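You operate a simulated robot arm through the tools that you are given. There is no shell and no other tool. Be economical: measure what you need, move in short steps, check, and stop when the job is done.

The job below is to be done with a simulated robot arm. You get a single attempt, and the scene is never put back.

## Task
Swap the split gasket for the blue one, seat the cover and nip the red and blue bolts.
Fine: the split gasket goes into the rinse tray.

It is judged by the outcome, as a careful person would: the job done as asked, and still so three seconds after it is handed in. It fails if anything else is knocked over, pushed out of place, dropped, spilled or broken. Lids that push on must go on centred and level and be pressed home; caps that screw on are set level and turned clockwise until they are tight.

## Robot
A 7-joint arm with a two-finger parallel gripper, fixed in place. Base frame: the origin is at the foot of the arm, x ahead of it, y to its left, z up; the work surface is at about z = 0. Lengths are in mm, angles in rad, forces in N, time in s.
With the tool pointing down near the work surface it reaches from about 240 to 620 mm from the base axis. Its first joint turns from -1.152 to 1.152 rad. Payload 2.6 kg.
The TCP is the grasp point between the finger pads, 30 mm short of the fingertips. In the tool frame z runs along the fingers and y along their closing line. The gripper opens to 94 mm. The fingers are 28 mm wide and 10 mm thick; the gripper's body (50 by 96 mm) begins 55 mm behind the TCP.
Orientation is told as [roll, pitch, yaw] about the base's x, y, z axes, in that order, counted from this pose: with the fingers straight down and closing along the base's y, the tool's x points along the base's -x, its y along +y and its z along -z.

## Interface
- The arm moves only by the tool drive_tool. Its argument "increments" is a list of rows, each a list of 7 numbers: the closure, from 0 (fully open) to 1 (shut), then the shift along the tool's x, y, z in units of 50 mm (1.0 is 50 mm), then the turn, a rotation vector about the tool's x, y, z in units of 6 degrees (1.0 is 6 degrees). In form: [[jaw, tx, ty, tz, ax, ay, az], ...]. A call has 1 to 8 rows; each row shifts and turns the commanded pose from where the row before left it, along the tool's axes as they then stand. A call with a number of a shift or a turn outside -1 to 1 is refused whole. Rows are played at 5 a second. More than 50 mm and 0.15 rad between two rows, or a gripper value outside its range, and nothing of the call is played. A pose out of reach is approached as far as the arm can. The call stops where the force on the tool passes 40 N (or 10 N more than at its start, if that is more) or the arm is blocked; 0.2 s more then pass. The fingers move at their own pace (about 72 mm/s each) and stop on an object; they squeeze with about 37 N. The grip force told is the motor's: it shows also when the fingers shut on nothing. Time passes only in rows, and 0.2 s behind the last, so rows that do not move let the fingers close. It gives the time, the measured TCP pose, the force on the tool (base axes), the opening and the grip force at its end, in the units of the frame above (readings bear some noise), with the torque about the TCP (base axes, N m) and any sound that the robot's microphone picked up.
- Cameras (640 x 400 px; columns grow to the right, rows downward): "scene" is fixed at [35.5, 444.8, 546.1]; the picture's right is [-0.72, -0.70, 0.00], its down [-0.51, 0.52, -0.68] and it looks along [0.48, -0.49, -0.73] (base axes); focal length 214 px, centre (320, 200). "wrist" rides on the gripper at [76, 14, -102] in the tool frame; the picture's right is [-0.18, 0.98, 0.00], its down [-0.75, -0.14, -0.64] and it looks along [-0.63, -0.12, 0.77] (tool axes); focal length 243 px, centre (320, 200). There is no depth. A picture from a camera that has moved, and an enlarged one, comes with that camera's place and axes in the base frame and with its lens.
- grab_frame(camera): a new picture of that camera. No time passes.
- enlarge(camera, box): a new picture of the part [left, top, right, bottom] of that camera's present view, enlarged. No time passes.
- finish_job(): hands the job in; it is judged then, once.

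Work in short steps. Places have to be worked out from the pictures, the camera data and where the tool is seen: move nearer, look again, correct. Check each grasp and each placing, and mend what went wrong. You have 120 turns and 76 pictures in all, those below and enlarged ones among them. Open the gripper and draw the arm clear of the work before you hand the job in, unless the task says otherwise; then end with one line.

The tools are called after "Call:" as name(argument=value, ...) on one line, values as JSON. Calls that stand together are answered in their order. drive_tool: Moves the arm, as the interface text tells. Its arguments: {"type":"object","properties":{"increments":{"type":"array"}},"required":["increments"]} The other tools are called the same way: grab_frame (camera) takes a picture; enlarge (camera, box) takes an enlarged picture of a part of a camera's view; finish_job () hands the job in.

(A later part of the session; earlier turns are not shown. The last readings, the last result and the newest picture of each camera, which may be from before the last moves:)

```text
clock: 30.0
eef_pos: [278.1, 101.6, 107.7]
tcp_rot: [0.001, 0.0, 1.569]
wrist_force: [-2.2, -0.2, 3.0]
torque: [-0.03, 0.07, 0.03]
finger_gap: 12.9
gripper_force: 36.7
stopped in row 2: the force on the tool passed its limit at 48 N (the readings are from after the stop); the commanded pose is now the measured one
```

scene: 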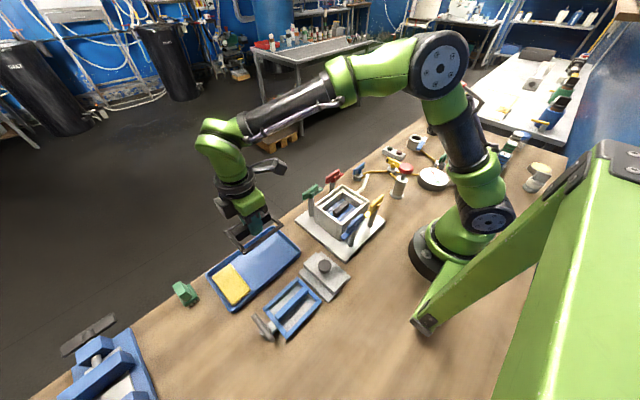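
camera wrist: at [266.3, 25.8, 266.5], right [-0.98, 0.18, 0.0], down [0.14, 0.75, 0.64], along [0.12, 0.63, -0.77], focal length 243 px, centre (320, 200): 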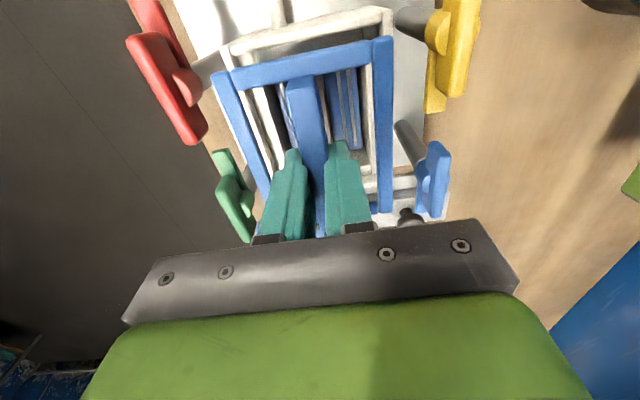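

Contact came at z 107.7, which matches the seat height. I check it before releasing.

Call:
enlarge(camera="wrist", box=[190, 0, 430, 240])

Call:
enlarge(camera="scene", box=[300, 160, 380, 240])

```text
1.67 times, centred on (310, 120) of wrist
camera zoom: at [264.5, 26.5, 211.4], right [-0.98, 0.19, 0.0], down [0.14, 0.75, 0.64], along [0.12, 0.63, -0.77], focal length 404 px, centre (337, 333)
```

zoom: 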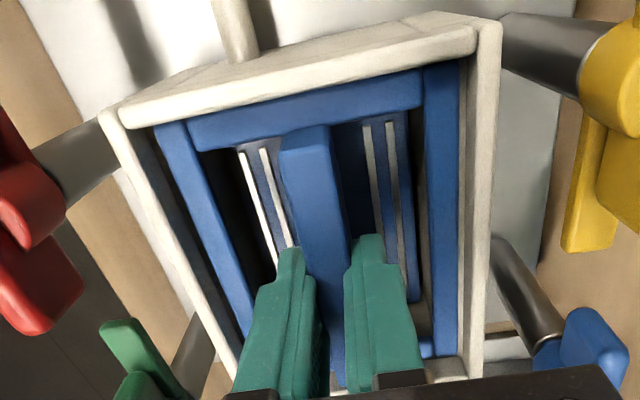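

```text
5.00 times, centred on (340, 200) of scene
camera zoom: at [35.5, 444.8, 546.1], right [-0.72, -0.7, 0.0], down [-0.51, 0.52, -0.68], along [0.48, -0.49, -0.73], focal length 1072 px, centre (220, 200)
```

zoom: 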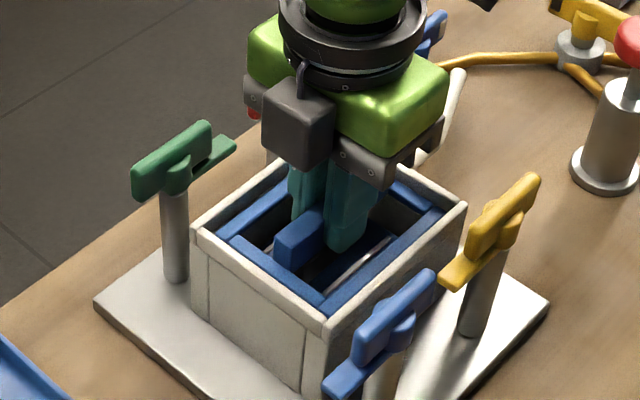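

It sits level in the recess. I release within the slots, lift away and inspect.

Call:
drive_tool(increments=[[0.7, 0, 0, 0, 0, 0, 0], [0.7, 0, 0, 0, 0, 0, 0], [0.7, 0, 0, -0.3, 0, 0, 0], [0.7, 0, 0, -0.8, 0, 0, 0], [0.7, 0, 0, -0.9, 0, 0, 0]])

Call:
enlarge(camera="wrist", box=[170, 0, 450, 180])

Call:
enlarge(camera="scene", box=[300, 160, 380, 240])

```text
clock: 31.2
eef_pos: [279.1, 99.6, 206.3]
tcp_rot: [0.002, -0.001, 1.569]
wrist_force: [0.9, -0.1, 0.9]
torque: [-0.04, 0.02, -0.01]
finger_gap: 28.0
gripper_force: 0.1
```

```text
2.22 times, centred on (310, 90) of wrist
camera zoom: at [263.7, 25.2, 310.1], right [-0.98, 0.19, 0.0], down [0.14, 0.75, 0.64], along [0.12, 0.63, -0.77], focal length 539 px, centre (342, 444)
```

zoom: 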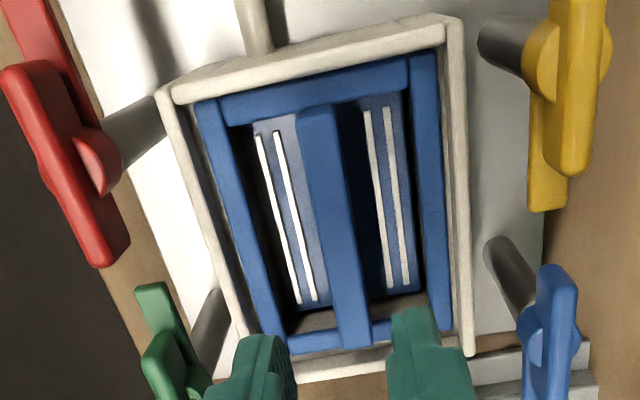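

```text
5.00 times, centred on (340, 200) of scene
camera zoom: at [35.5, 444.8, 546.1], right [-0.72, -0.7, 0.0], down [-0.51, 0.52, -0.68], along [0.48, -0.49, -0.73], focal length 1072 px, centre (220, 200)
```

zoom: 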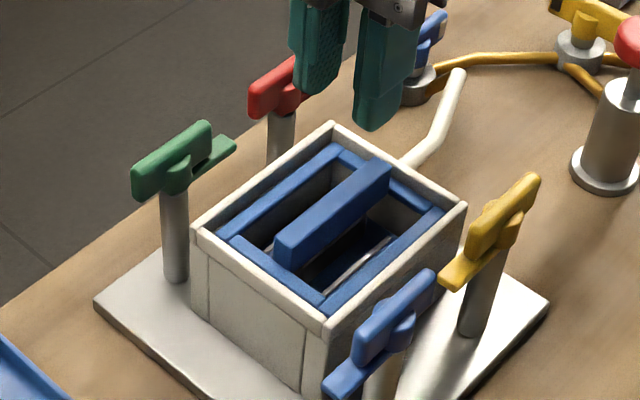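

The blue gasket is seated squarely. Next is the cover: I go above it and turn back to yaw 0 so the jaws close across its rib (along y).

Call:
drive_tool(increments=[[0.2, -0.82, 0.425, 0, 0, 0, 0], [0.2, -0.82, 0.425, 0, 0, 0, 0], [0.2, -0.82, 0.425, 0, 0, 0, 0], [0.2, -0.82, 0.425, 0, 0, 0, 0], [0.2, 0, 0, 0, 0, 0, 1], [0.2, 0, 0, 0, 0, 0, 1], [0.2, 0, 0, 0, 0, 0, 1], [0.2, 0, 0, 0, 0, 0, 1]])

Call:
drive_tool(increments=[[0.2, 0, 0, 0, 0, 0, 1], [0.2, 0, 0, 0, 0, 0, 1], [0.2, 0, 0, 0, 0, 0, 1], [0.2, 0, 0, 0, 0, 0, 1], [0.2, 0, 0, 0, 0, 0, 1], [0.2, 0, 0, 0, 0, 0, 1]])

Call:
drive_tool(increments=[[0.2, 0, 0, 0, 0, 0, 1], [0.2, 0, 0, 0, 0, 0, 1], [0.2, 0, 0, 0, 0, 0, 1], [0.2, 0, 0, 0, 0, 0, 1], [0.2, 0, 0, 0, 0, 0, 1], [0.2, 0, 0, 0.8, 0, 0, 0], [0.2, 0, 0, 0, 0, 0, 0]])

Call:
grab_frame(camera="wrist")

```text
clock: 33.0
eef_pos: [194.2, 265.8, 207.8]
tcp_rot: [-0.001, -0.001, 1.149]
wrist_force: [1.1, 0.5, -0.7]
torque: [-0.03, -0.03, -0.02]
finger_gap: 75.2
gripper_force: 0.0
```

```text
clock: 34.4
eef_pos: [193.7, 265.3, 208.2]
tcp_rot: [0.0, 0.001, 0.52]
wrist_force: [0.0, -0.6, 0.0]
torque: [-0.01, -0.01, -0.04]
finger_gap: 75.3
gripper_force: 0.0
```

```text
clock: 36.0
eef_pos: [194.1, 265.8, 169.3]
tcp_rot: [0.001, 0.0, -0.005]
wrist_force: [-0.1, -0.2, 0.2]
torque: [0.0, 0.01, 0.02]
finger_gap: 75.1
gripper_force: 0.0
```

```text
30 pictures are left
camera wrist: at [116.8, 280.4, 271.5], right [0.19, 0.98, 0.0], down [0.75, -0.14, 0.64], along [0.63, -0.12, -0.77], focal length 243 px, centre (320, 200)
```

wrist: 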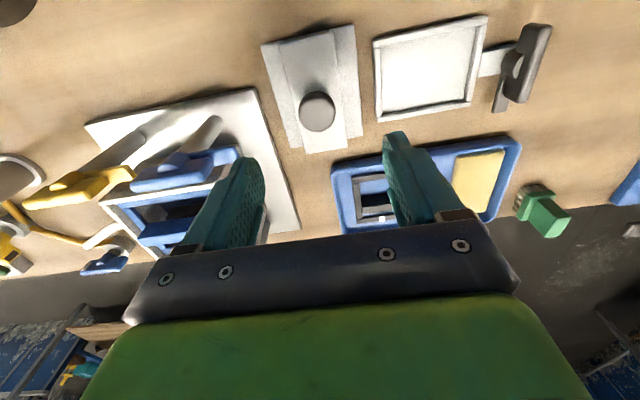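

The cover centre is (194.5, 263) and the knob is narrower than the rib. I lower so the tips sit just above the rib level and look.

Call:
drive_tool(increments=[[0.22, 0, -0.055, 0.7, 0, 0, 0], [0.22, 0, 0, 0.8, 0, 0, 0], [0.22, 0, 0, 0.66, 0, 0, 0], [0.22, 0, 0, 0, 0, 0, 0]])

Call:
grab_frame(camera="wrist")

Call:
enlarge(camera="scene", box=[270, 210, 380, 310])

```text
clock: 37.0
eef_pos: [194.5, 264.0, 60.0]
tcp_rot: [0.0, -0.001, -0.003]
wrist_force: [-0.4, -0.7, 0.6]
torque: [0.02, -0.02, 0.03]
finger_gap: 73.3
gripper_force: 0.0
```

```text
29 pictures are left
camera wrist: at [117.1, 278.9, 162.0], right [0.19, 0.98, 0.0], down [0.75, -0.14, 0.64], along [0.63, -0.12, -0.77], focal length 243 px, centre (320, 200)
```

wrist: 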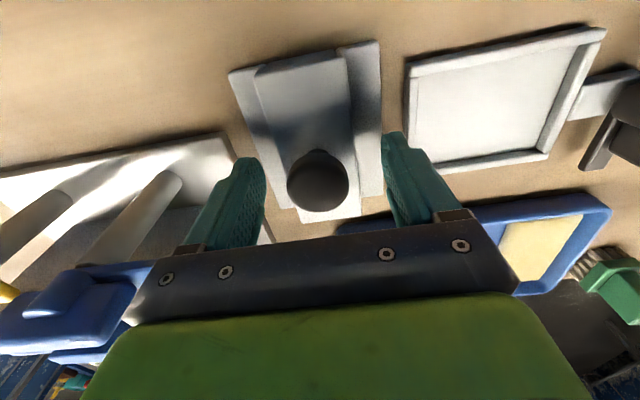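

```text
4.00 times, centred on (325, 260) of scene
camera zoom: at [35.5, 444.8, 546.1], right [-0.72, -0.7, 0.0], down [-0.51, 0.52, -0.68], along [0.48, -0.49, -0.73], focal length 858 px, centre (300, -40)
```

zoom: 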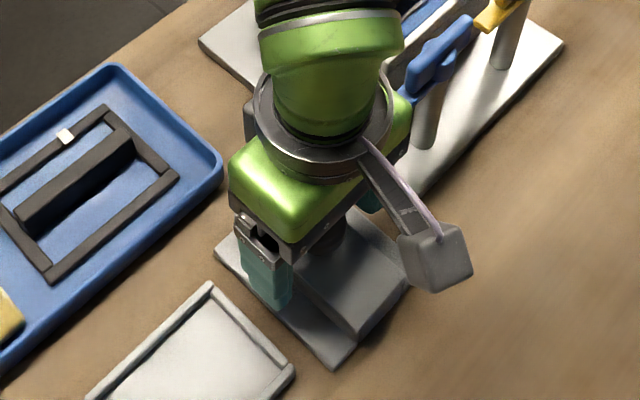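

I narrow the jaws to about 60 mm and lower beside the rib until just above the flange.

Call:
drive_tool(increments=[[0.35, 0, 0, 0, 0, 0, 0], [0.35, 0, 0, 0.2, 0, 0, 0], [0.35, 0, 0, 0.06, 0, 0, 0], [0.35, 0, 0, 0.05, 0, 0, 0]])

Call:
enlarge(camera="wrist", box=[200, 20, 440, 230])

```text
clock: 38.0
eef_pos: [194.0, 262.7, 44.7]
tcp_rot: [0.001, -0.003, -0.003]
wrist_force: [-0.3, -0.3, -0.2]
torque: [0.01, 0.01, -0.01]
finger_gap: 61.0
gripper_force: 0.0
```

```text
1.90 times, centred on (320, 125) of wrist
camera zoom: at [117.7, 278.2, 147.5], right [0.19, 0.98, 0.0], down [0.75, -0.14, 0.64], along [0.63, -0.12, -0.77], focal length 462 px, centre (320, 343)
```

zoom: 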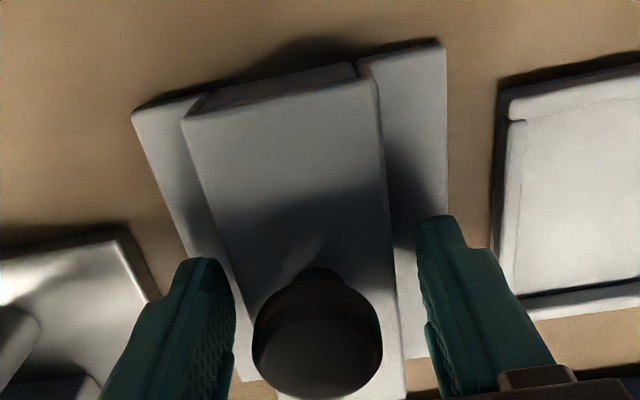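

The rib lies nearer the -y finger, so I shift -3.5 mm in y, lower to touch the flange lightly, then close.

Call:
drive_tool(increments=[[0.35, 0, -0.07, 0, 0, 0, 0], [0.35, 0, 0, 0.04, 0, 0, 0], [0.35, 0, 0, 0.04, 0, 0, 0]])

```text
clock: 38.8
eef_pos: [193.9, 258.2, 41.2]
tcp_rot: [0.001, 0.0, -0.002]
wrist_force: [-0.4, -1.3, 0.6]
torque: [-0.01, -0.02, 0.01]
finger_gap: 61.1
gripper_force: 0.0
```

No contact yet and the tips are at about z 11. I close on the rib.

Call:
drive_tool(increments=[[0.6, 0, 0, 0, 0, 0, 0], [1, 0, 0, 0, 0, 0, 0], [1, 0, 0, 0, 0, 0, 0], [1, 0, 0, 0, 0, 0, 0]])

Call:
enlarge(camera="wrist", box=[200, 20, 440, 230])

```text
clock: 39.8
eef_pos: [194.0, 259.4, 40.8]
tcp_rot: [-0.001, 0.001, -0.002]
wrist_force: [0.4, 1.6, 1.6]
torque: [0.16, -0.1, 0.03]
finger_gap: 47.5
gripper_force: 37.1
```

```text
1.90 times, centred on (320, 125) of wrist
camera zoom: at [118.1, 274.7, 143.7], right [0.19, 0.98, 0.0], down [0.75, -0.14, 0.64], along [0.63, -0.12, -0.77], focal length 462 px, centre (320, 343)
```

zoom: 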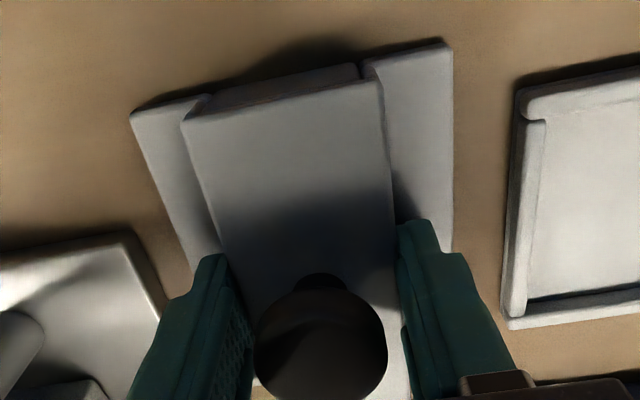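

It holds the rib firmly at 47.5 mm. I lift and check that it hangs level.

Call:
drive_tool(increments=[[1, 0, 0, -0.1, 0, 0, 0], [1, 0, 0, -0.3, 0, 0, 0], [1, 0, 0, -0.8, 0, 0, 0], [1, 0, 0, -1, 0, 0, 0], [1, 0, 0, -1, 0, 0, 0], [1, 0, 0, 0, 0, 0, 0]])

Call:
grab_frame(camera="scene")

```text
clock: 41.2
eef_pos: [195.6, 260.1, 201.7]
tcp_rot: [0.001, -0.001, -0.001]
wrist_force: [-0.6, -0.2, -0.8]
torque: [0.0, 0.01, -0.01]
finger_gap: 47.6
gripper_force: 37.0
```

```text
25 pictures are left
```

scene: 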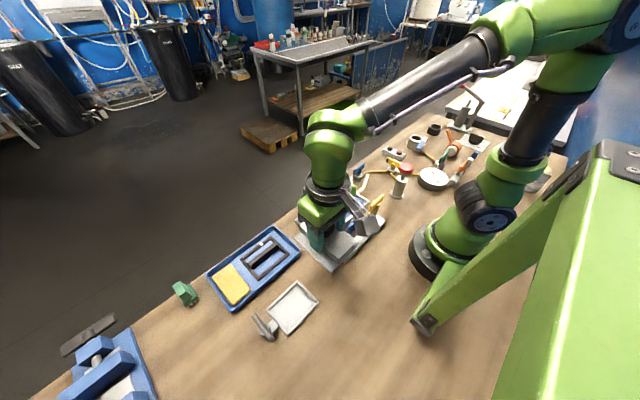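

The cover is lifted cleanly. I turn it 90° and carry it over the housing.

Call:
drive_tool(increments=[[1, 0, 0, 0, 0, 0, -1], [1, 0, 0, 0, 0, 0, -1], [1, 0, 0, 0, 0, 0, -1], [1, 0, 0, 0, 0, 0, -1], [1, 0, 0, 0, 0, 0, -1], [1, 0, 0, 0, 0, 0, -1], [1, 0, 0, 0, 0, 0, -1], [1, 0, 0, 0, 0, 0, -1]])

Call:
drive_tool(increments=[[1, 0, 0, 0, 0, 0, -1], [1, 0, 0, 0, 0, 0, -1], [1, 0, 0, 0, 0, 0, -1], [1, 0, 0, 0, 0, 0, -1], [1, 0, 0, 0, 0, 0, -1], [1, 0, 0, 0, 0, 0, -1], [1, 0, 0, 0, 0, 0, -1]])

Call:
drive_tool(increments=[[1, 0.79, -0.42, 0, 0, 0, 0], [1, 0.79, -0.42, 0, 0, 0, 0], [1, 0.79, -0.42, 0, 0, 0, 0], [1, 0.79, -0.42, 0, 0, 0, 0], [1, 0, 0, 0.6, 0, 0, 0], [1, 0, 0, 0, 0, 0, 0]])

Call:
grab_frame(camera="wrist")

Call:
enlarge(camera="scene", box=[290, 130, 400, 240])

```text
clock: 43.0
eef_pos: [194.7, 260.6, 201.1]
tcp_rot: [-0.001, -0.002, 0.839]
wrist_force: [0.7, 0.0, -2.0]
torque: [-0.02, 0.04, -0.01]
finger_gap: 47.7
gripper_force: 37.6
```

```text
clock: 44.6
eef_pos: [195.4, 258.8, 201.7]
tcp_rot: [0.0, 0.001, 1.571]
wrist_force: [-0.2, 0.4, -1.6]
torque: [0.02, 0.0, 0.02]
finger_gap: 47.5
gripper_force: 36.9
```

```text
clock: 46.0
eef_pos: [279.2, 101.4, 169.6]
tcp_rot: [0.0, -0.001, 1.569]
wrist_force: [-0.4, 1.3, -2.0]
torque: [-0.02, 0.0, -0.01]
finger_gap: 47.3
gripper_force: 36.9
```

```text
24 pictures are left
camera wrist: at [263.1, 26.2, 273.6], right [-0.98, 0.19, 0.0], down [0.14, 0.75, 0.64], along [0.12, 0.63, -0.77], focal length 243 px, centre (320, 200)
```

wrist: 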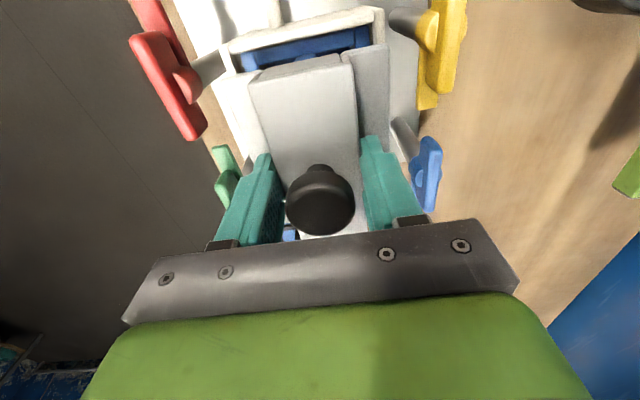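

```text
3.64 times, centred on (345, 185) of scene
camera zoom: at [35.5, 444.8, 546.1], right [-0.72, -0.7, 0.0], down [-0.51, 0.52, -0.68], along [0.48, -0.49, -0.73], focal length 780 px, centre (229, 254)
```

zoom: 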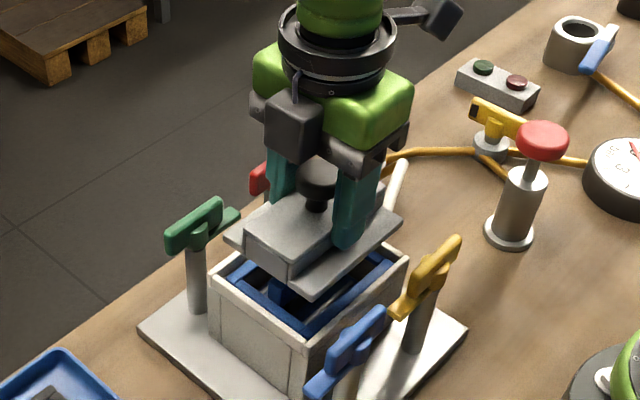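

The cover is level and aligned. I lower to just above the rim and look closely.

Call:
drive_tool(increments=[[1, 0, 0, 0.3, 0, 0, 0], [1, 0, 0, 0.3, 0, 0, 0], [1, 0, 0, 0, 0, 0, 0]])

Call:
enlarge(camera="wrist", box=[190, 0, 430, 200])

Call:
enlarge(camera="scene", box=[300, 160, 380, 240])

```text
clock: 46.8
eef_pos: [278.7, 101.5, 142.2]
tcp_rot: [-0.003, -0.001, 1.568]
wrist_force: [-6.2, -0.1, 16.8]
torque: [-0.91, 0.19, -0.25]
finger_gap: 47.6
gripper_force: 37.0
```

```text
2.00 times, centred on (310, 100) of wrist
camera zoom: at [263.6, 26.9, 245.2], right [-0.98, 0.19, 0.0], down [0.14, 0.75, 0.64], along [0.12, 0.63, -0.77], focal length 485 px, centre (340, 400)
```

zoom: 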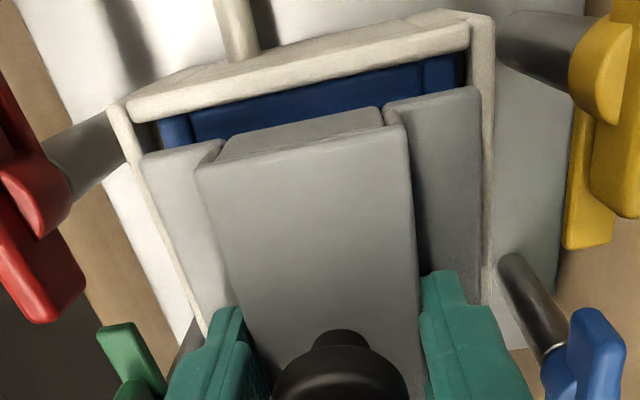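

```text
5.00 times, centred on (340, 200) of scene
camera zoom: at [35.5, 444.8, 546.2], right [-0.72, -0.7, 0.0], down [-0.51, 0.52, -0.68], along [0.48, -0.49, -0.73], focal length 1072 px, centre (220, 200)
```

zoom: 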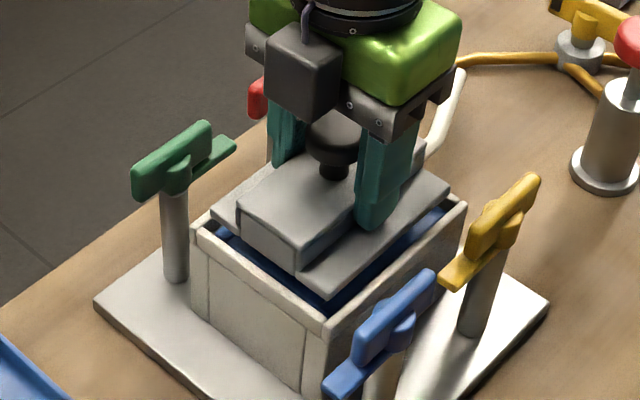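

There is early contact at the near end: 17 N with torque indicating y≈47, the end of the crossbar. The picture agrees that the cover sits about 4–5 mm too far +y. I raise 4 mm and shift -4.5 mm in y.

Call:
drive_tool(increments=[[1, 0, 0, -0.08, 0, 0, 0], [1, 0.09, 0, 0, 0, 0, 0], [1, 0, 0, 0, 0, 0, 0]])

Call:
enlarge(camera="wrist", box=[190, 0, 430, 200])

```text
clock: 47.6
eef_pos: [278.3, 96.3, 145.9]
tcp_rot: [0.0, 0.0, 1.569]
wrist_force: [0.3, -0.6, -1.8]
torque: [0.01, -0.02, 0.03]
finger_gap: 47.5
gripper_force: 37.2
```

```text
2.00 times, centred on (310, 100) of wrist
camera zoom: at [263.2, 21.5, 248.0], right [-0.98, 0.19, 0.0], down [0.14, 0.75, 0.64], along [0.12, 0.63, -0.77], focal length 485 px, centre (340, 400)
```

zoom: 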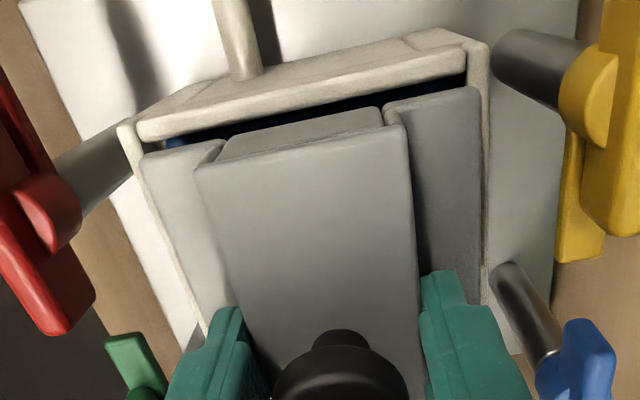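

The near edges now nearly coincide, so I shift back +1 mm for clearance and descend gently.

Call:
drive_tool(increments=[[1, -0.02, 0, 0, 0, 0, 0], [1, 0, 0, 0.06, 0, 0, 0], [1, 0, 0, 0.05, 0, 0, 0], [1, 0, 0, 0.04, 0, 0, 0]])

```text
clock: 48.6
eef_pos: [277.6, 96.5, 137.9]
tcp_rot: [0.0, 0.0, 1.57]
wrist_force: [0.4, 0.3, -1.2]
torque: [0.01, -0.02, 0.0]
finger_gap: 47.5
gripper_force: 37.0
```

Past the crossbar with no contact. I continue down.

Call:
drive_tool(increments=[[1, 0, 0, 0.04, 0, 0, 0], [1, 0, 0, 0.04, 0, 0, 0], [1, 0, 0, 0.04, 0, 0, 0]])

Call:
enlarge(camera="wrist", box=[190, 0, 430, 200])

```text
clock: 49.4
eef_pos: [278.0, 97.5, 130.0]
tcp_rot: [-0.001, -0.001, 1.569]
wrist_force: [0.5, 0.5, -1.9]
torque: [0.0, 0.01, 0.01]
finger_gap: 47.5
gripper_force: 36.6
```

```text
2.00 times, centred on (310, 100) of wrist
camera zoom: at [263.5, 22.3, 234.2], right [-0.98, 0.19, 0.0], down [0.14, 0.75, 0.64], along [0.12, 0.63, -0.77], focal length 485 px, centre (340, 400)
```

zoom: 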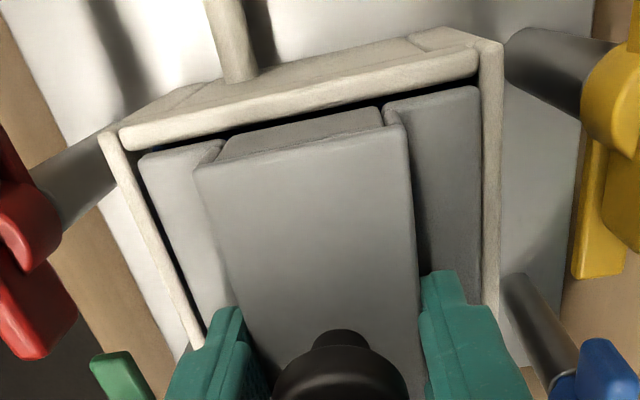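

It is entering the rim, with slightly more gap on the +x side. I shift +1 mm in x and go on to contact.

Call:
drive_tool(increments=[[1, 0, -0.02, 0, 0, 0, 0], [1, 0, 0, 0.04, 0, 0, 0], [1, 0, 0, 0.03, 0, 0, 0], [1, 0, 0, 0.03, 0, 0, 0]])

```text
clock: 50.4
eef_pos: [279.2, 96.5, 126.7]
tcp_rot: [-0.002, 0.0, 1.57]
wrist_force: [-0.2, -0.4, -1.8]
torque: [-0.01, 0.0, -0.01]
finger_gap: 47.5
gripper_force: 36.7
```

Call:
drive_tool(increments=[[1, 0, 0, 0.03, 0, 0, 0], [1, 0, 0, 0.03, 0, 0, 0], [1, 0, 0, 0.03, 0, 0, 0]])

```text
clock: 51.2
eef_pos: [280.5, 97.6, 123.2]
tcp_rot: [-0.004, 0.0, 1.567]
wrist_force: [-8.1, -5.7, 27.3]
torque: [-0.11, 0.3, 0.02]
finger_gap: 47.9
gripper_force: 36.7
```

Contact came at z≈123 as expected for the frame, with a balanced load. I look before letting go.

Call:
enlarge(camera="wrist", box=[190, 0, 430, 200])

Call:
enlarge(camera="scene", box=[300, 160, 380, 240])

```text
2.00 times, centred on (310, 100) of wrist
camera zoom: at [264.6, 22.5, 225.5], right [-0.98, 0.19, 0.0], down [0.14, 0.75, 0.64], along [0.12, 0.63, -0.77], focal length 485 px, centre (340, 400)
```

zoom: 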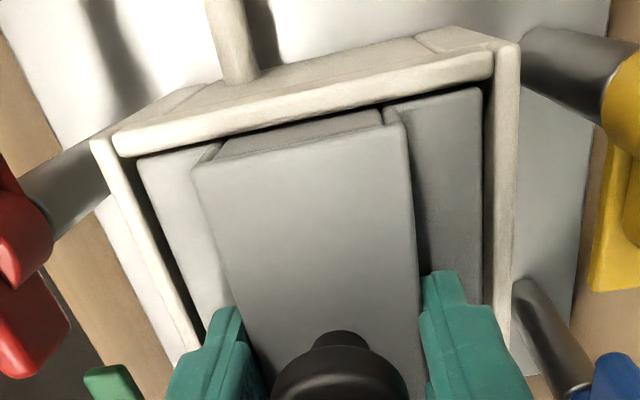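

```text
5.00 times, centred on (340, 200) of scene
camera zoom: at [35.4, 444.8, 546.2], right [-0.72, -0.7, 0.0], down [-0.51, 0.52, -0.68], along [0.48, -0.49, -0.73], focal length 1072 px, centre (220, 200)
```

zoom: 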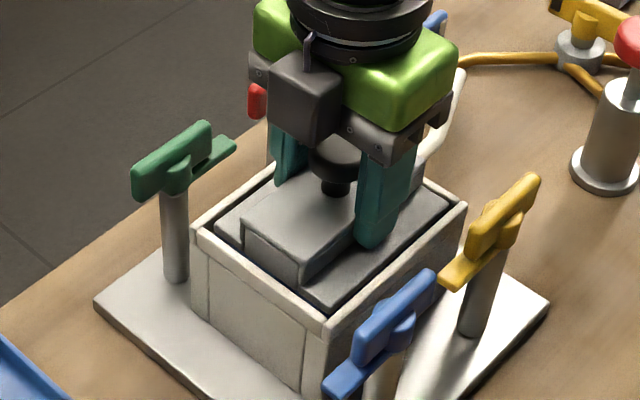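

The cover sits inside the rim, level and centred, pressed with 27 N. I release slightly and lift straight up past the knob.

Call:
drive_tool(increments=[[0.4, 0, 0, 0, 0, 0, 0], [0.4, 0, 0, 0, 0, 0, 0], [0.4, 0, 0, -0.3, 0, 0, 0], [0.4, 0, 0, -0.8, 0, 0, 0], [0.4, 0, 0, -1, 0, 0, 0]])

Call:
grab_frame(camera="wrist")

Call:
enlarge(camera="scene", box=[300, 160, 390, 250])

```text
clock: 52.4
eef_pos: [280.4, 94.7, 226.7]
tcp_rot: [0.0, 0.0, 1.571]
wrist_force: [1.0, -0.5, -0.6]
torque: [-0.03, -0.02, -0.01]
finger_gap: 56.5
gripper_force: 0.1
```

```text
16 pictures are left
camera wrist: at [264.9, 20.8, 328.8], right [-0.98, 0.19, 0.0], down [0.14, 0.75, 0.64], along [0.12, 0.63, -0.77], focal length 243 px, centre (320, 200)
```

wrist: 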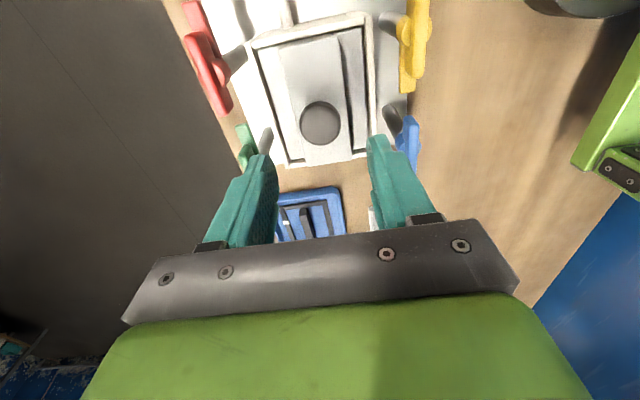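

```text
4.44 times, centred on (345, 205) of scene
camera zoom: at [35.5, 444.8, 546.1], right [-0.72, -0.7, 0.0], down [-0.51, 0.52, -0.68], along [0.48, -0.49, -0.73], focal length 953 px, centre (209, 178)
```

zoom: 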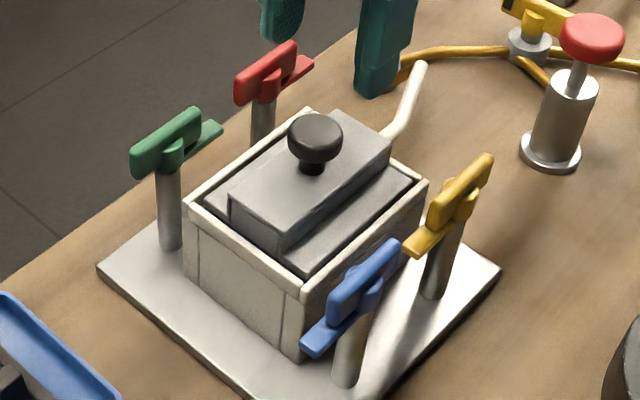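

The cover is seated. The red wing is triangulated at about (364, 51.5) with its top at z≈107, lying along y, with its dog toward -y; clockwise brings it over the cover. I move above it at yaw 90.

Call:
drive_tool(increments=[[0.55, 0.29, -0.56, 0, 0, 0, 0], [0.55, 0.29, -0.56, 0, 0, 0, 0], [0.55, 0.28, -0.56, 0, 0, 0, 0], [0.55, 0, 0, 0.7, 0, 0, 0], [0.55, 0, 0, 0.7, 0, 0, 0], [0.55, 0, 0, 0, 0, 0, 0]])

Call:
grab_frame(camera="wrist")

```text
clock: 53.8
eef_pos: [362.2, 55.7, 157.6]
tcp_rot: [-0.001, 0.001, 1.568]
wrist_force: [0.7, 0.1, -0.4]
torque: [0.04, -0.01, 0.0]
finger_gap: 42.4
gripper_force: 0.0
```

```text
14 pictures are left
camera wrist: at [348.5, -20.6, 260.5], right [-0.98, 0.19, 0.0], down [0.14, 0.75, 0.64], along [0.12, 0.63, -0.77], focal length 243 px, centre (320, 200)
```

wrist: 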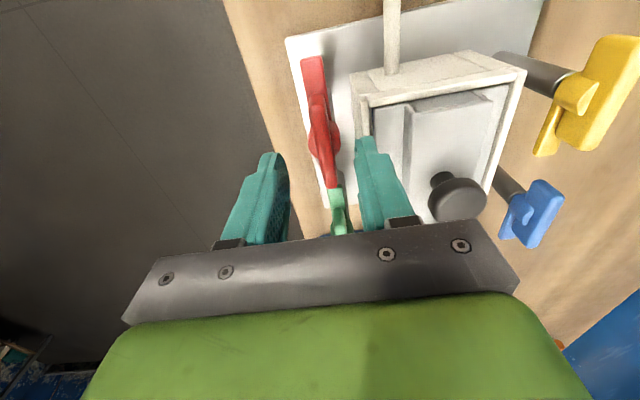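

The hub is near (361, 57.5). I centre on it, lower with the tips beside the wing (tips at z≈98), and close.

Call:
drive_tool(increments=[[0.55, -0.04, 0.02, 0.3, 0, 0, 0], [0.55, 0, 0, 0.2, 0, 0, 0], [0.55, 0, 0, 0.1, 0, 0, 0], [1, 0, 0, 0, 0, 0, 0], [1, 0, 0, 0, 0, 0, 0], [1, 0, 0, 0, 0, 0, 0]])

Call:
enlarge(camera="wrist", box=[210, 20, 470, 230])

```text
clock: 55.2
eef_pos: [360.3, 56.5, 126.0]
tcp_rot: [0.008, -0.001, 1.565]
wrist_force: [-28.4, -3.1, 4.2]
torque: [0.38, -0.24, -0.12]
finger_gap: 14.8
gripper_force: 45.1
```

```text
1.90 times, centred on (340, 125) of wrist
camera zoom: at [345.9, -18.6, 228.6], right [-0.98, 0.19, 0.01], down [0.15, 0.75, 0.64], along [0.11, 0.63, -0.77], focal length 462 px, centre (282, 343)
```

zoom: 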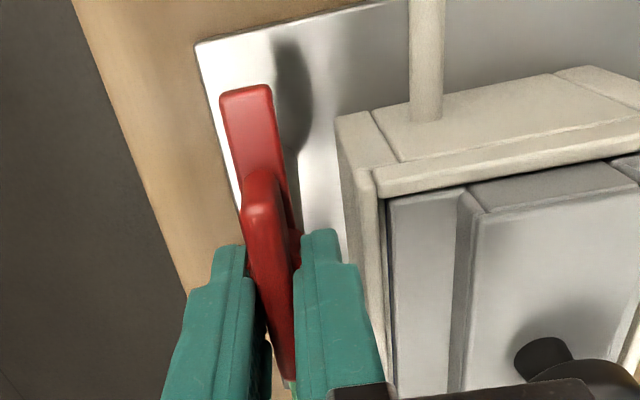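

It's on the wing, but with a 28 N pull toward -x, so I move 2 mm in -x to relieve it.

Call:
drive_tool(increments=[[1, 0, 0.04, 0, 0, 0, 0], [1, 0, 0, 0, 0, 0, 0]])

```text
clock: 55.8
eef_pos: [359.4, 55.7, 125.8]
tcp_rot: [0.004, 0.0, 1.57]
wrist_force: [-11.6, -2.6, -13.9]
torque: [1.06, 0.02, -0.03]
finger_gap: 14.3
gripper_force: 45.5
```

I ease open, shift another 1.5 mm and re-grip without preload.

Call:
drive_tool(increments=[[0.75, 0, 0, 0, 0, 0, 0], [0.75, 0, 0.03, 0, 0, 0, 0], [1, 0, 0, 0, 0, 0, 0], [1, 0, 0, 0, 0, 0, 0], [1, 0, 0, 0, 0, 0, 0]])

```text
clock: 57.0
eef_pos: [358.6, 57.1, 126.0]
tcp_rot: [-0.003, 0.0, 1.57]
wrist_force: [0.8, 0.9, 6.2]
torque: [-0.42, 0.01, 0.03]
finger_gap: 14.3
gripper_force: 45.0
```

Clean grip with the wing centre at x≈358.6. I turn clockwise 24° and check forces.

Call:
drive_tool(increments=[[1, 0, 0, 0, 0, 0, 1], [1, 0, 0, 0, 0, 0, 1], [1, 0, 0, 0, 0, 0, 1], [1, 0, 0, 0, 0, 0, 1]])

```text
clock: 58.1
eef_pos: [361.6, 55.8, 127.3]
tcp_rot: [-0.011, -0.003, 1.156]
wrist_force: [2.2, -0.1, -0.3]
torque: [0.1, 0.26, -0.01]
finger_gap: 14.4
gripper_force: 45.1
stopped in row 4: the force on the tool passed its limit at 41 N (the readings are from after the stop); the commanded pose is now the measured one
```

The TCP drifted in an arc, so the bolt axis is about 7 mm along the wing, near (358, 50). I re-grip there by sliding 6.5 mm along tool x.

Call:
drive_tool(increments=[[0.75, 0, 0, 0, 0, 0, 0], [0.75, 0.13, 0, 0, 0, 0, 0], [1, 0, 0, 0, 0, 0, 0], [1, 0, 0, 0, 0, 0, 0], [1, 0, 0, 0, 0, 0, 0]])

Call:
drive_tool(increments=[[1, 0, 0, 0, 0, 0, 1], [1, 0, 0, 0, 0, 0, 1], [1, 0, 0, 0, 0, 0, 1], [1, 0, 0, 0, 0, 0, 1]])

```text
clock: 59.3
eef_pos: [358.5, 50.3, 127.3]
tcp_rot: [-0.012, -0.005, 1.156]
wrist_force: [11.1, 0.0, -2.9]
torque: [0.31, 0.63, -0.05]
finger_gap: 14.6
gripper_force: 44.9
```

```text
clock: 60.3
eef_pos: [358.8, 51.6, 127.0]
tcp_rot: [-0.007, -0.007, 0.734]
wrist_force: [1.5, 0.3, 4.3]
torque: [-0.92, 0.93, 0.01]
finger_gap: 14.5
gripper_force: 44.9
```

It turns freely now. I continue, watching the z torque for tightness.

Call:
drive_tool(increments=[[1, 0, 0, 0, 0, 0, 1], [1, 0, 0, 0, 0, 0, 1], [1, 0, 0, 0, 0, 0, 1], [1, 0, 0, 0, 0, 0, 1]])

```text
clock: 61.3
eef_pos: [358.0, 50.1, 127.5]
tcp_rot: [-0.002, -0.006, 0.313]
wrist_force: [-11.5, 4.9, 8.3]
torque: [-0.35, 1.13, 0.01]
finger_gap: 14.5
gripper_force: 44.9
```

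Call:
drive_tool(increments=[[1, 0, 0, 0, 0, 0, 1], [1, 0, 0, 0, 0, 0, 1], [1, 0, 0, 0, 0, 0, 0.7]])

Call:
enlarge(camera="scene", box=[300, 140, 380, 220])

```text
clock: 62.1
eef_pos: [356.5, 51.9, 127.4]
tcp_rot: [0.003, -0.006, 0.033]
wrist_force: [-22.3, 16.6, 2.4]
torque: [0.07, -1.05, 0.03]
finger_gap: 14.5
gripper_force: 44.9
```

```text
5.00 times, centred on (340, 180) of scene
camera zoom: at [35.5, 444.8, 546.1], right [-0.72, -0.7, 0.0], down [-0.51, 0.52, -0.68], along [0.48, -0.49, -0.73], focal length 1072 px, centre (220, 300)
```

zoom: 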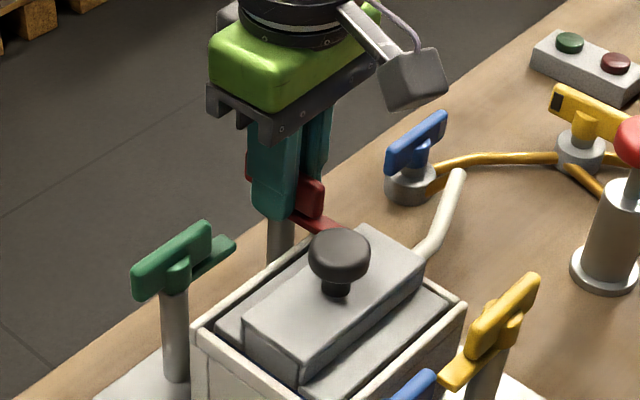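

The dog now points over the rim toward the cover, and side forces have built up. I re-grip to relax them, then continue clockwise feeling for tightness.

Call:
drive_tool(increments=[[0.75, 0, 0, 0, 0, 0, 0], [0.75, 0.02, 0.03, 0, 0, 0, 0], [1, 0, 0, 0, 0, 0, 0], [1, 0, 0, 0, 0, 0, 0], [1, 0, 0, 0, 0, 0, 0]])

Call:
drive_tool(increments=[[1, 0, 0, 0, 0, 0, 0.5], [1, 0, 0, 0, 0, 0, 0.5], [1, 0, 0, 0, 0, 0, 0]])

```text
clock: 63.3
eef_pos: [357.0, 52.3, 128.1]
tcp_rot: [-0.002, -0.015, 0.034]
wrist_force: [12.2, 10.0, -6.7]
torque: [0.02, 0.02, 0.04]
finger_gap: 14.3
gripper_force: 45.0
```

```text
clock: 64.1
eef_pos: [358.2, 52.5, 128.6]
tcp_rot: [-0.001, -0.01, -0.07]
wrist_force: [8.9, 10.4, -1.4]
torque: [0.01, -1.24, 1.11]
finger_gap: 15.6
gripper_force: 44.9
```

The torque jumped to 1.1 N m just past 90°, so it has come up tight. I give a slight further nip to confirm.

Call:
drive_tool(increments=[[1, 0, 0, 0, 0, 0, 0.4], [1, 0, 0, 0, 0, 0, 0.4], [1, 0, 0, 0, 0, 0, 0]])

```text
clock: 64.9
eef_pos: [357.7, 51.1, 128.0]
tcp_rot: [0.004, -0.01, -0.154]
wrist_force: [2.2, 12.2, 10.7]
torque: [-0.56, -0.77, 1.34]
finger_gap: 17.9
gripper_force: 45.2
```

The torque holds and the fingers begin to skew on the wing, so it is at its stop. I release, lift away and look.

Call:
drive_tool(increments=[[0.7, 0, 0, 0, 0, 0, 0], [0.5, 0, 0, 0, 0, 0, 0], [0.5, 0, 0, -0.5, 0, 0, 0], [0.5, 0, 0, -0.9, 0, 0, 0], [0.5, 0, 0, -0.8, 0, 0, 0]])

Call:
enlarge(camera="scene", box=[300, 150, 390, 240])

```text
clock: 66.1
eef_pos: [356.9, 50.1, 237.1]
tcp_rot: [-0.001, -0.01, -0.153]
wrist_force: [-0.2, -1.0, -0.2]
torque: [-0.05, -0.02, -0.04]
finger_gap: 46.9
gripper_force: 0.1
```

```text
4.44 times, centred on (345, 195) of scene
camera zoom: at [35.5, 444.8, 546.1], right [-0.72, -0.7, 0.0], down [-0.51, 0.52, -0.68], along [0.48, -0.49, -0.73], focal length 953 px, centre (209, 222)
```

zoom: 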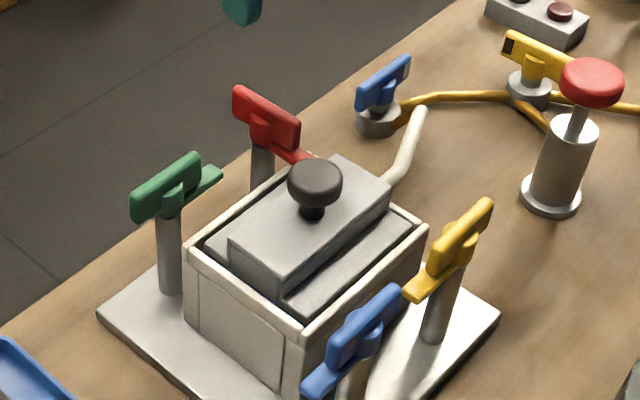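

Red is nipped with its dog over the cover. Now for the blue bolt near (202, 150): I move over it and turn back to yaw 90.

Call:
drive_tool(increments=[[0.5, 0.84, 0.375, 0, 0, 0, 0], [0.5, 0.84, 0.375, 0, 0, 0, 0], [0.5, 0.84, 0.375, 0, 0, 0, 0], [0.5, 0.84, 0.375, 0, 0, 0, 0], [0.5, 0, 0, 0, 0, 0, -1], [0.5, 0, 0, 0, 0, 0, -1], [0.5, 0, 0, 0, 0, 0, -1], [0.5, 0, 0, 0, 0, 0, -1]])

Call:
drive_tool(increments=[[0.5, 0, 0, 0, 0, 0, -1], [0.5, 0, 0, 0, 0, 0, -1], [0.5, 0, 0, 0, 0, 0, -1], [0.5, 0, 0, 0, 0, 0, -1], [0.5, 0, 0, 0, 0, 0, -1], [0.5, 0, 0, 0, 0, 0, -1], [0.5, 0, 0, 0, 0, 0, -1], [0.5, 0, 0, 0, 0, 0, -1]])

Call:
drive_tool(increments=[[0.5, 0, 0, 0, 0, 0, -0.46], [0.5, 0, 0, 0.8, 0, 0, 0], [0.5, 0, 0, 0.8, 0, 0, 0], [0.5, 0, 0, 0, 0, 0, 0]])

Call:
grab_frame(camera="wrist")

```text
clock: 67.9
eef_pos: [201.7, 152.6, 236.0]
tcp_rot: [-0.003, -0.011, 0.263]
wrist_force: [0.0, 0.0, -0.1]
torque: [0.04, 0.0, 0.01]
finger_gap: 47.1
gripper_force: 0.1
```

```text
clock: 69.7
eef_pos: [203.3, 151.8, 236.2]
tcp_rot: [-0.012, -0.003, 1.104]
wrist_force: [1.0, 1.0, -0.1]
torque: [-0.03, 0.01, -0.02]
finger_gap: 46.9
gripper_force: 0.0
```

```text
clock: 70.7
eef_pos: [202.4, 150.9, 155.3]
tcp_rot: [-0.011, -0.004, 1.149]
wrist_force: [-1.0, 0.5, -0.8]
torque: [0.0, 0.0, 0.01]
finger_gap: 47.1
gripper_force: 0.1
```

```text
10 pictures are left
camera wrist: at [157.8, 89.0, 258.1], right [-0.82, 0.57, -0.01], down [0.43, 0.63, 0.65], along [0.37, 0.53, -0.76], focal length 243 px, centre (320, 200)
```

wrist: 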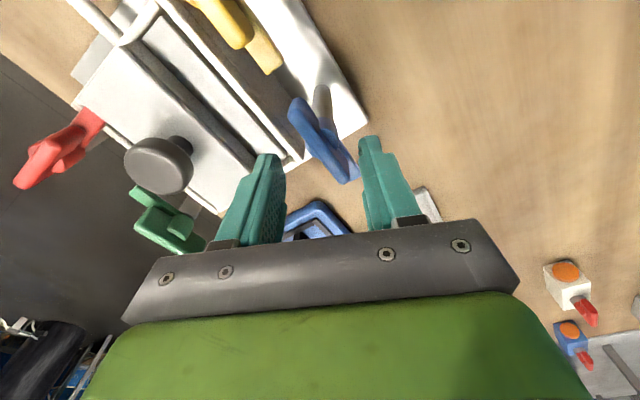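

I still need 24° more rotation. The blue axis estimates agree on about (200.5, 150). I finish the turn and look closer.

Call:
drive_tool(increments=[[0.55, 0, 0, 0, 0, 0, -1], [0.55, 0, 0, 0, 0, 0, -1], [0.55, 0, 0, 0, 0, 0, -1], [0.55, 0, 0, 0, 0, 0, -1], [0.55, 0, 0, 0, 0, 0, 0]])

Call:
enlarge(camera="wrist", box=[210, 20, 430, 230])

```text
clock: 71.9
eef_pos: [203.6, 152.4, 156.5]
tcp_rot: [-0.011, 0.003, 1.571]
wrist_force: [-0.2, -0.2, 0.1]
torque: [-0.01, 0.0, -0.02]
finger_gap: 42.4
gripper_force: 0.1
```

```text
1.90 times, centred on (320, 125) of wrist
camera zoom: at [187.5, 77.1, 258.9], right [-0.98, 0.18, -0.01], down [0.13, 0.75, 0.64], along [0.13, 0.63, -0.77], focal length 462 px, centre (320, 343)
```

zoom: 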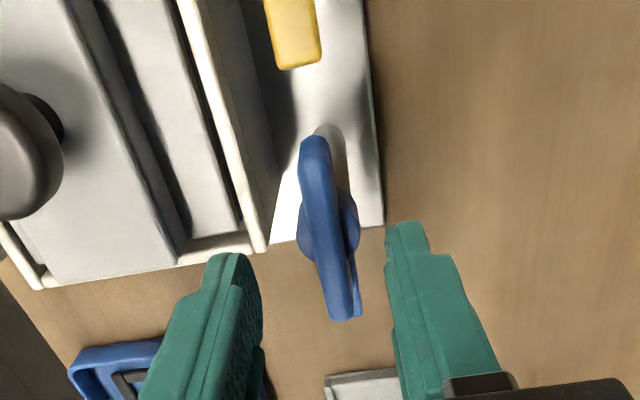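

The wing centre computes to (200, 150). I centre the tool, lower to the same height as for red, and close.

Call:
drive_tool(increments=[[0.55, 0.045, 0.07, 0.2, 0, 0, 0], [0.55, 0, 0, 0.3, 0, 0, 0], [0.55, 0, 0, 0.08, 0, 0, 0], [0.55, 0, 0, 0, 0, 0, 0]])

Call:
drive_tool(increments=[[1, 0, 0, 0, 0, 0, 0], [1, 0, 0, 0, 0, 0, 0], [1, 0, 0, 0, 0, 0, 0]])

```text
clock: 72.9
eef_pos: [198.5, 149.8, 125.8]
tcp_rot: [-0.012, 0.001, 1.569]
wrist_force: [0.4, 0.2, 0.2]
torque: [0.0, -0.02, 0.0]
finger_gap: 42.2
gripper_force: 0.1
```

```text
clock: 73.7
eef_pos: [199.7, 149.1, 127.4]
tcp_rot: [-0.012, -0.001, 1.569]
wrist_force: [11.0, 2.1, -8.1]
torque: [0.02, 0.72, 0.01]
finger_gap: 14.6
gripper_force: 45.2
```

Good grip with only 11 N sideways. I nudge +1 mm in x and begin turning clockwise.

Call:
drive_tool(increments=[[1, 0, -0.02, 0, 0, 0, 0], [1, 0, 0, 0, 0, 0, 1], [1, 0, 0, 0, 0, 0, 1], [1, 0, 0, 0, 0, 0, 1], [1, 0, 0, 0, 0, 0, 1]])

```text
clock: 74.9
eef_pos: [200.8, 149.9, 126.2]
tcp_rot: [-0.008, -0.005, 1.148]
wrist_force: [-8.0, -14.6, 29.7]
torque: [-0.15, 0.48, 0.02]
finger_gap: 14.4
gripper_force: 44.9
```

The vertical load rose to 30 N, so I ease the grip, re-close and go on.

Call:
drive_tool(increments=[[0.75, 0, 0, 0, 0, 0, 0], [0.75, 0, 0, -0.02, 0, 0, 0], [1, 0, 0, 0, 0, 0, 0], [1, 0, 0, 0, 0, 0, 0], [1, 0, 0, 0, 0, 0, 0]])

Call:
drive_tool(increments=[[1, 0, 0, 0, 0, 0, 1], [1, 0, 0, 0, 0, 0, 1], [1, 0, 0, 0, 0, 0, 1], [1, 0, 0, 0, 0, 0, 1]])

```text
clock: 76.1
eef_pos: [199.4, 149.2, 127.2]
tcp_rot: [-0.01, -0.004, 1.15]
wrist_force: [2.6, 7.9, -16.1]
torque: [0.58, 0.06, 0.0]
finger_gap: 14.3
gripper_force: 44.6
```

```text
clock: 77.1
eef_pos: [201.0, 149.1, 126.9]
tcp_rot: [-0.008, -0.006, 0.73]
wrist_force: [15.4, 4.3, -28.6]
torque: [-0.13, 0.45, 0.01]
finger_gap: 14.6
gripper_force: 44.7
```

It is turning. I relax the grip again and continue.

Call:
drive_tool(increments=[[0.75, 0, 0, 0, 0, 0, 0], [0.75, 0, 0, 0.01, 0, 0, 0], [1, 0, 0, 0, 0, 0, 0], [1, 0, 0, 0, 0, 0, 0], [1, 0, 0, 0, 0, 0, 0]])

Call:
drive_tool(increments=[[1, 0, 0, 0, 0, 0, 1], [1, 0, 0, 0, 0, 0, 1], [1, 0, 0, 0, 0, 0, 1], [1, 0, 0, 0, 0, 0, 1]])

```text
clock: 78.3
eef_pos: [200.9, 148.4, 126.7]
tcp_rot: [-0.009, -0.009, 0.733]
wrist_force: [2.5, -12.6, 13.3]
torque: [0.24, -0.04, 0.01]
finger_gap: 14.5
gripper_force: 45.1
```

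```text
clock: 79.3
eef_pos: [201.4, 147.6, 127.8]
tcp_rot: [-0.008, -0.01, 0.31]
wrist_force: [12.3, -24.5, 14.2]
torque: [-0.37, 1.11, 0.07]
finger_gap: 14.2
gripper_force: 44.2
```

I re-grip again with a small correction, then turn through to 90°.

Call:
drive_tool(increments=[[0.75, 0, 0, 0, 0, 0, 0], [0.75, 0, -0.03, -0.01, 0, 0, 0], [1, 0, 0, 0, 0, 0, 0], [1, 0, 0, 0, 0, 0, 0], [1, 0, 0, 0, 0, 0, 0]])

Call:
drive_tool(increments=[[1, 0, 0, 0, 0, 0, 1], [1, 0, 0, 0, 0, 0, 1], [1, 0, 0, 0, 0, 0, 0.7], [1, 0, 0, 0, 0, 0, 0]])

```text
clock: 80.5
eef_pos: [201.4, 148.0, 126.9]
tcp_rot: [-0.004, -0.008, 0.312]
wrist_force: [-0.9, 0.7, -4.3]
torque: [0.06, -0.05, -0.04]
finger_gap: 14.4
gripper_force: 44.4
```

```text
clock: 81.5
eef_pos: [200.9, 147.9, 127.7]
tcp_rot: [-0.001, -0.01, 0.027]
wrist_force: [-9.5, -7.3, 8.7]
torque: [-0.01, 0.15, 0.02]
finger_gap: 14.4
gripper_force: 44.5
```

Near 90° with no tightness yet. I take the last few degrees as with red.

Call:
drive_tool(increments=[[1, 0, 0, 0, 0, 0, 0.5], [1, 0, 0, 0, 0, 0, 0.5], [1, 0, 0, 0, 0, 0, 0]])

Call:
drive_tool(increments=[[1, 0, 0, 0, 0, 0, 0.4], [1, 0, 0, 0, 0, 0, 0.4], [1, 0, 0, 0, 0, 0, 0]])

```text
clock: 82.3
eef_pos: [201.8, 148.4, 127.5]
tcp_rot: [0.001, -0.01, -0.073]
wrist_force: [-6.1, -4.8, -3.8]
torque: [0.18, 0.09, 1.2]
finger_gap: 15.3
gripper_force: 44.9
```

```text
clock: 83.1
eef_pos: [201.3, 148.9, 127.1]
tcp_rot: [-0.001, -0.009, -0.156]
wrist_force: [-4.4, -2.5, -16.8]
torque: [1.15, -0.4, 1.37]
finger_gap: 17.4
gripper_force: 45.2
```

Blue came tight exactly like red (1.37 N m at its stop). I release, lift away and inspect everything.

Call:
drive_tool(increments=[[0.7, 0, 0, 0, 0, 0, 0], [0.5, 0, 0, 0, 0, 0, 0], [0.5, 0, 0, -0.5, 0, 0, 0], [0.5, 0, 0, -0.9, 0, 0, 0], [0.5, 0, 0, -1, 0, 0, 0], [0.5, -0.3, 0.9, -0.2, 0, 0, 0], [0.5, -0.3, 0.9, 0, 0, 0, 0], [0.5, -0.3, 0.9, 0, 0, 0, 0]])

Call:
enlarge(camera="scene", box=[300, 150, 390, 250])

Call:
grab_frame(camera="scene")

Call:
grab_frame(camera="wrist")

```text
clock: 84.9
eef_pos: [266.4, 276.8, 260.1]
tcp_rot: [0.0, -0.01, -0.159]
wrist_force: [-0.2, -0.3, 0.6]
torque: [0.03, -0.02, 0.0]
finger_gap: 46.9
gripper_force: 0.1
```

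```text
4.00 times, centred on (345, 200) of scene
camera zoom: at [35.5, 444.8, 546.1], right [-0.72, -0.7, 0.0], down [-0.51, 0.52, -0.68], along [0.48, -0.49, -0.73], focal length 858 px, centre (220, 200)
```

zoom: 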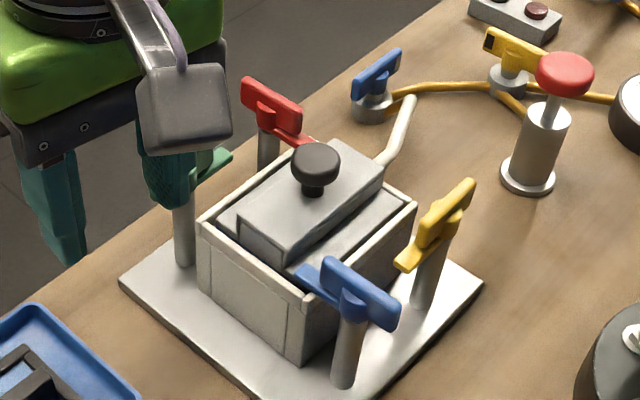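

```text
7 pictures are left
```

scene: 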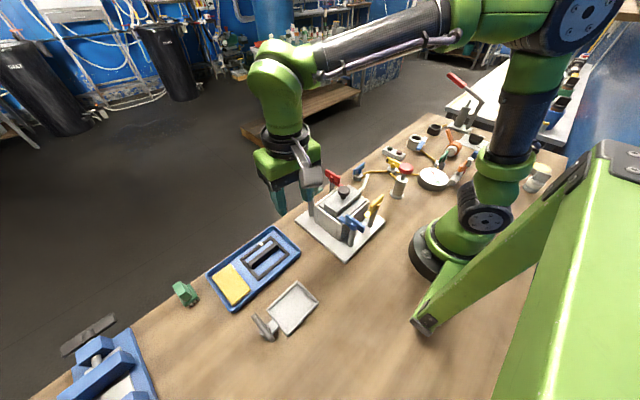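

```text
6 pictures are left
camera wrist: at [191.8, 304.1, 362.9], right [0.34, 0.94, 0.0], down [0.71, -0.26, 0.65], along [0.61, -0.22, -0.76], focal length 243 px, centre (320, 200)
```

wrist: 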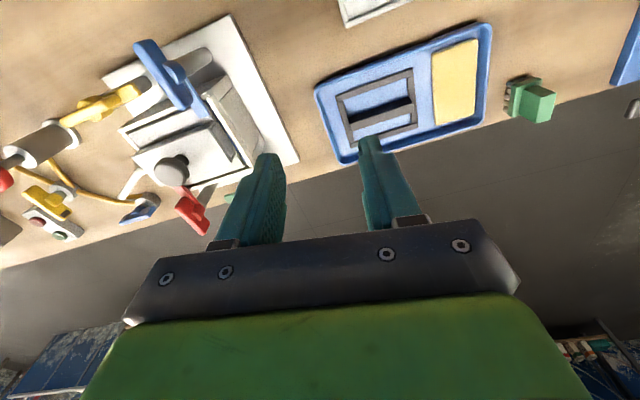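

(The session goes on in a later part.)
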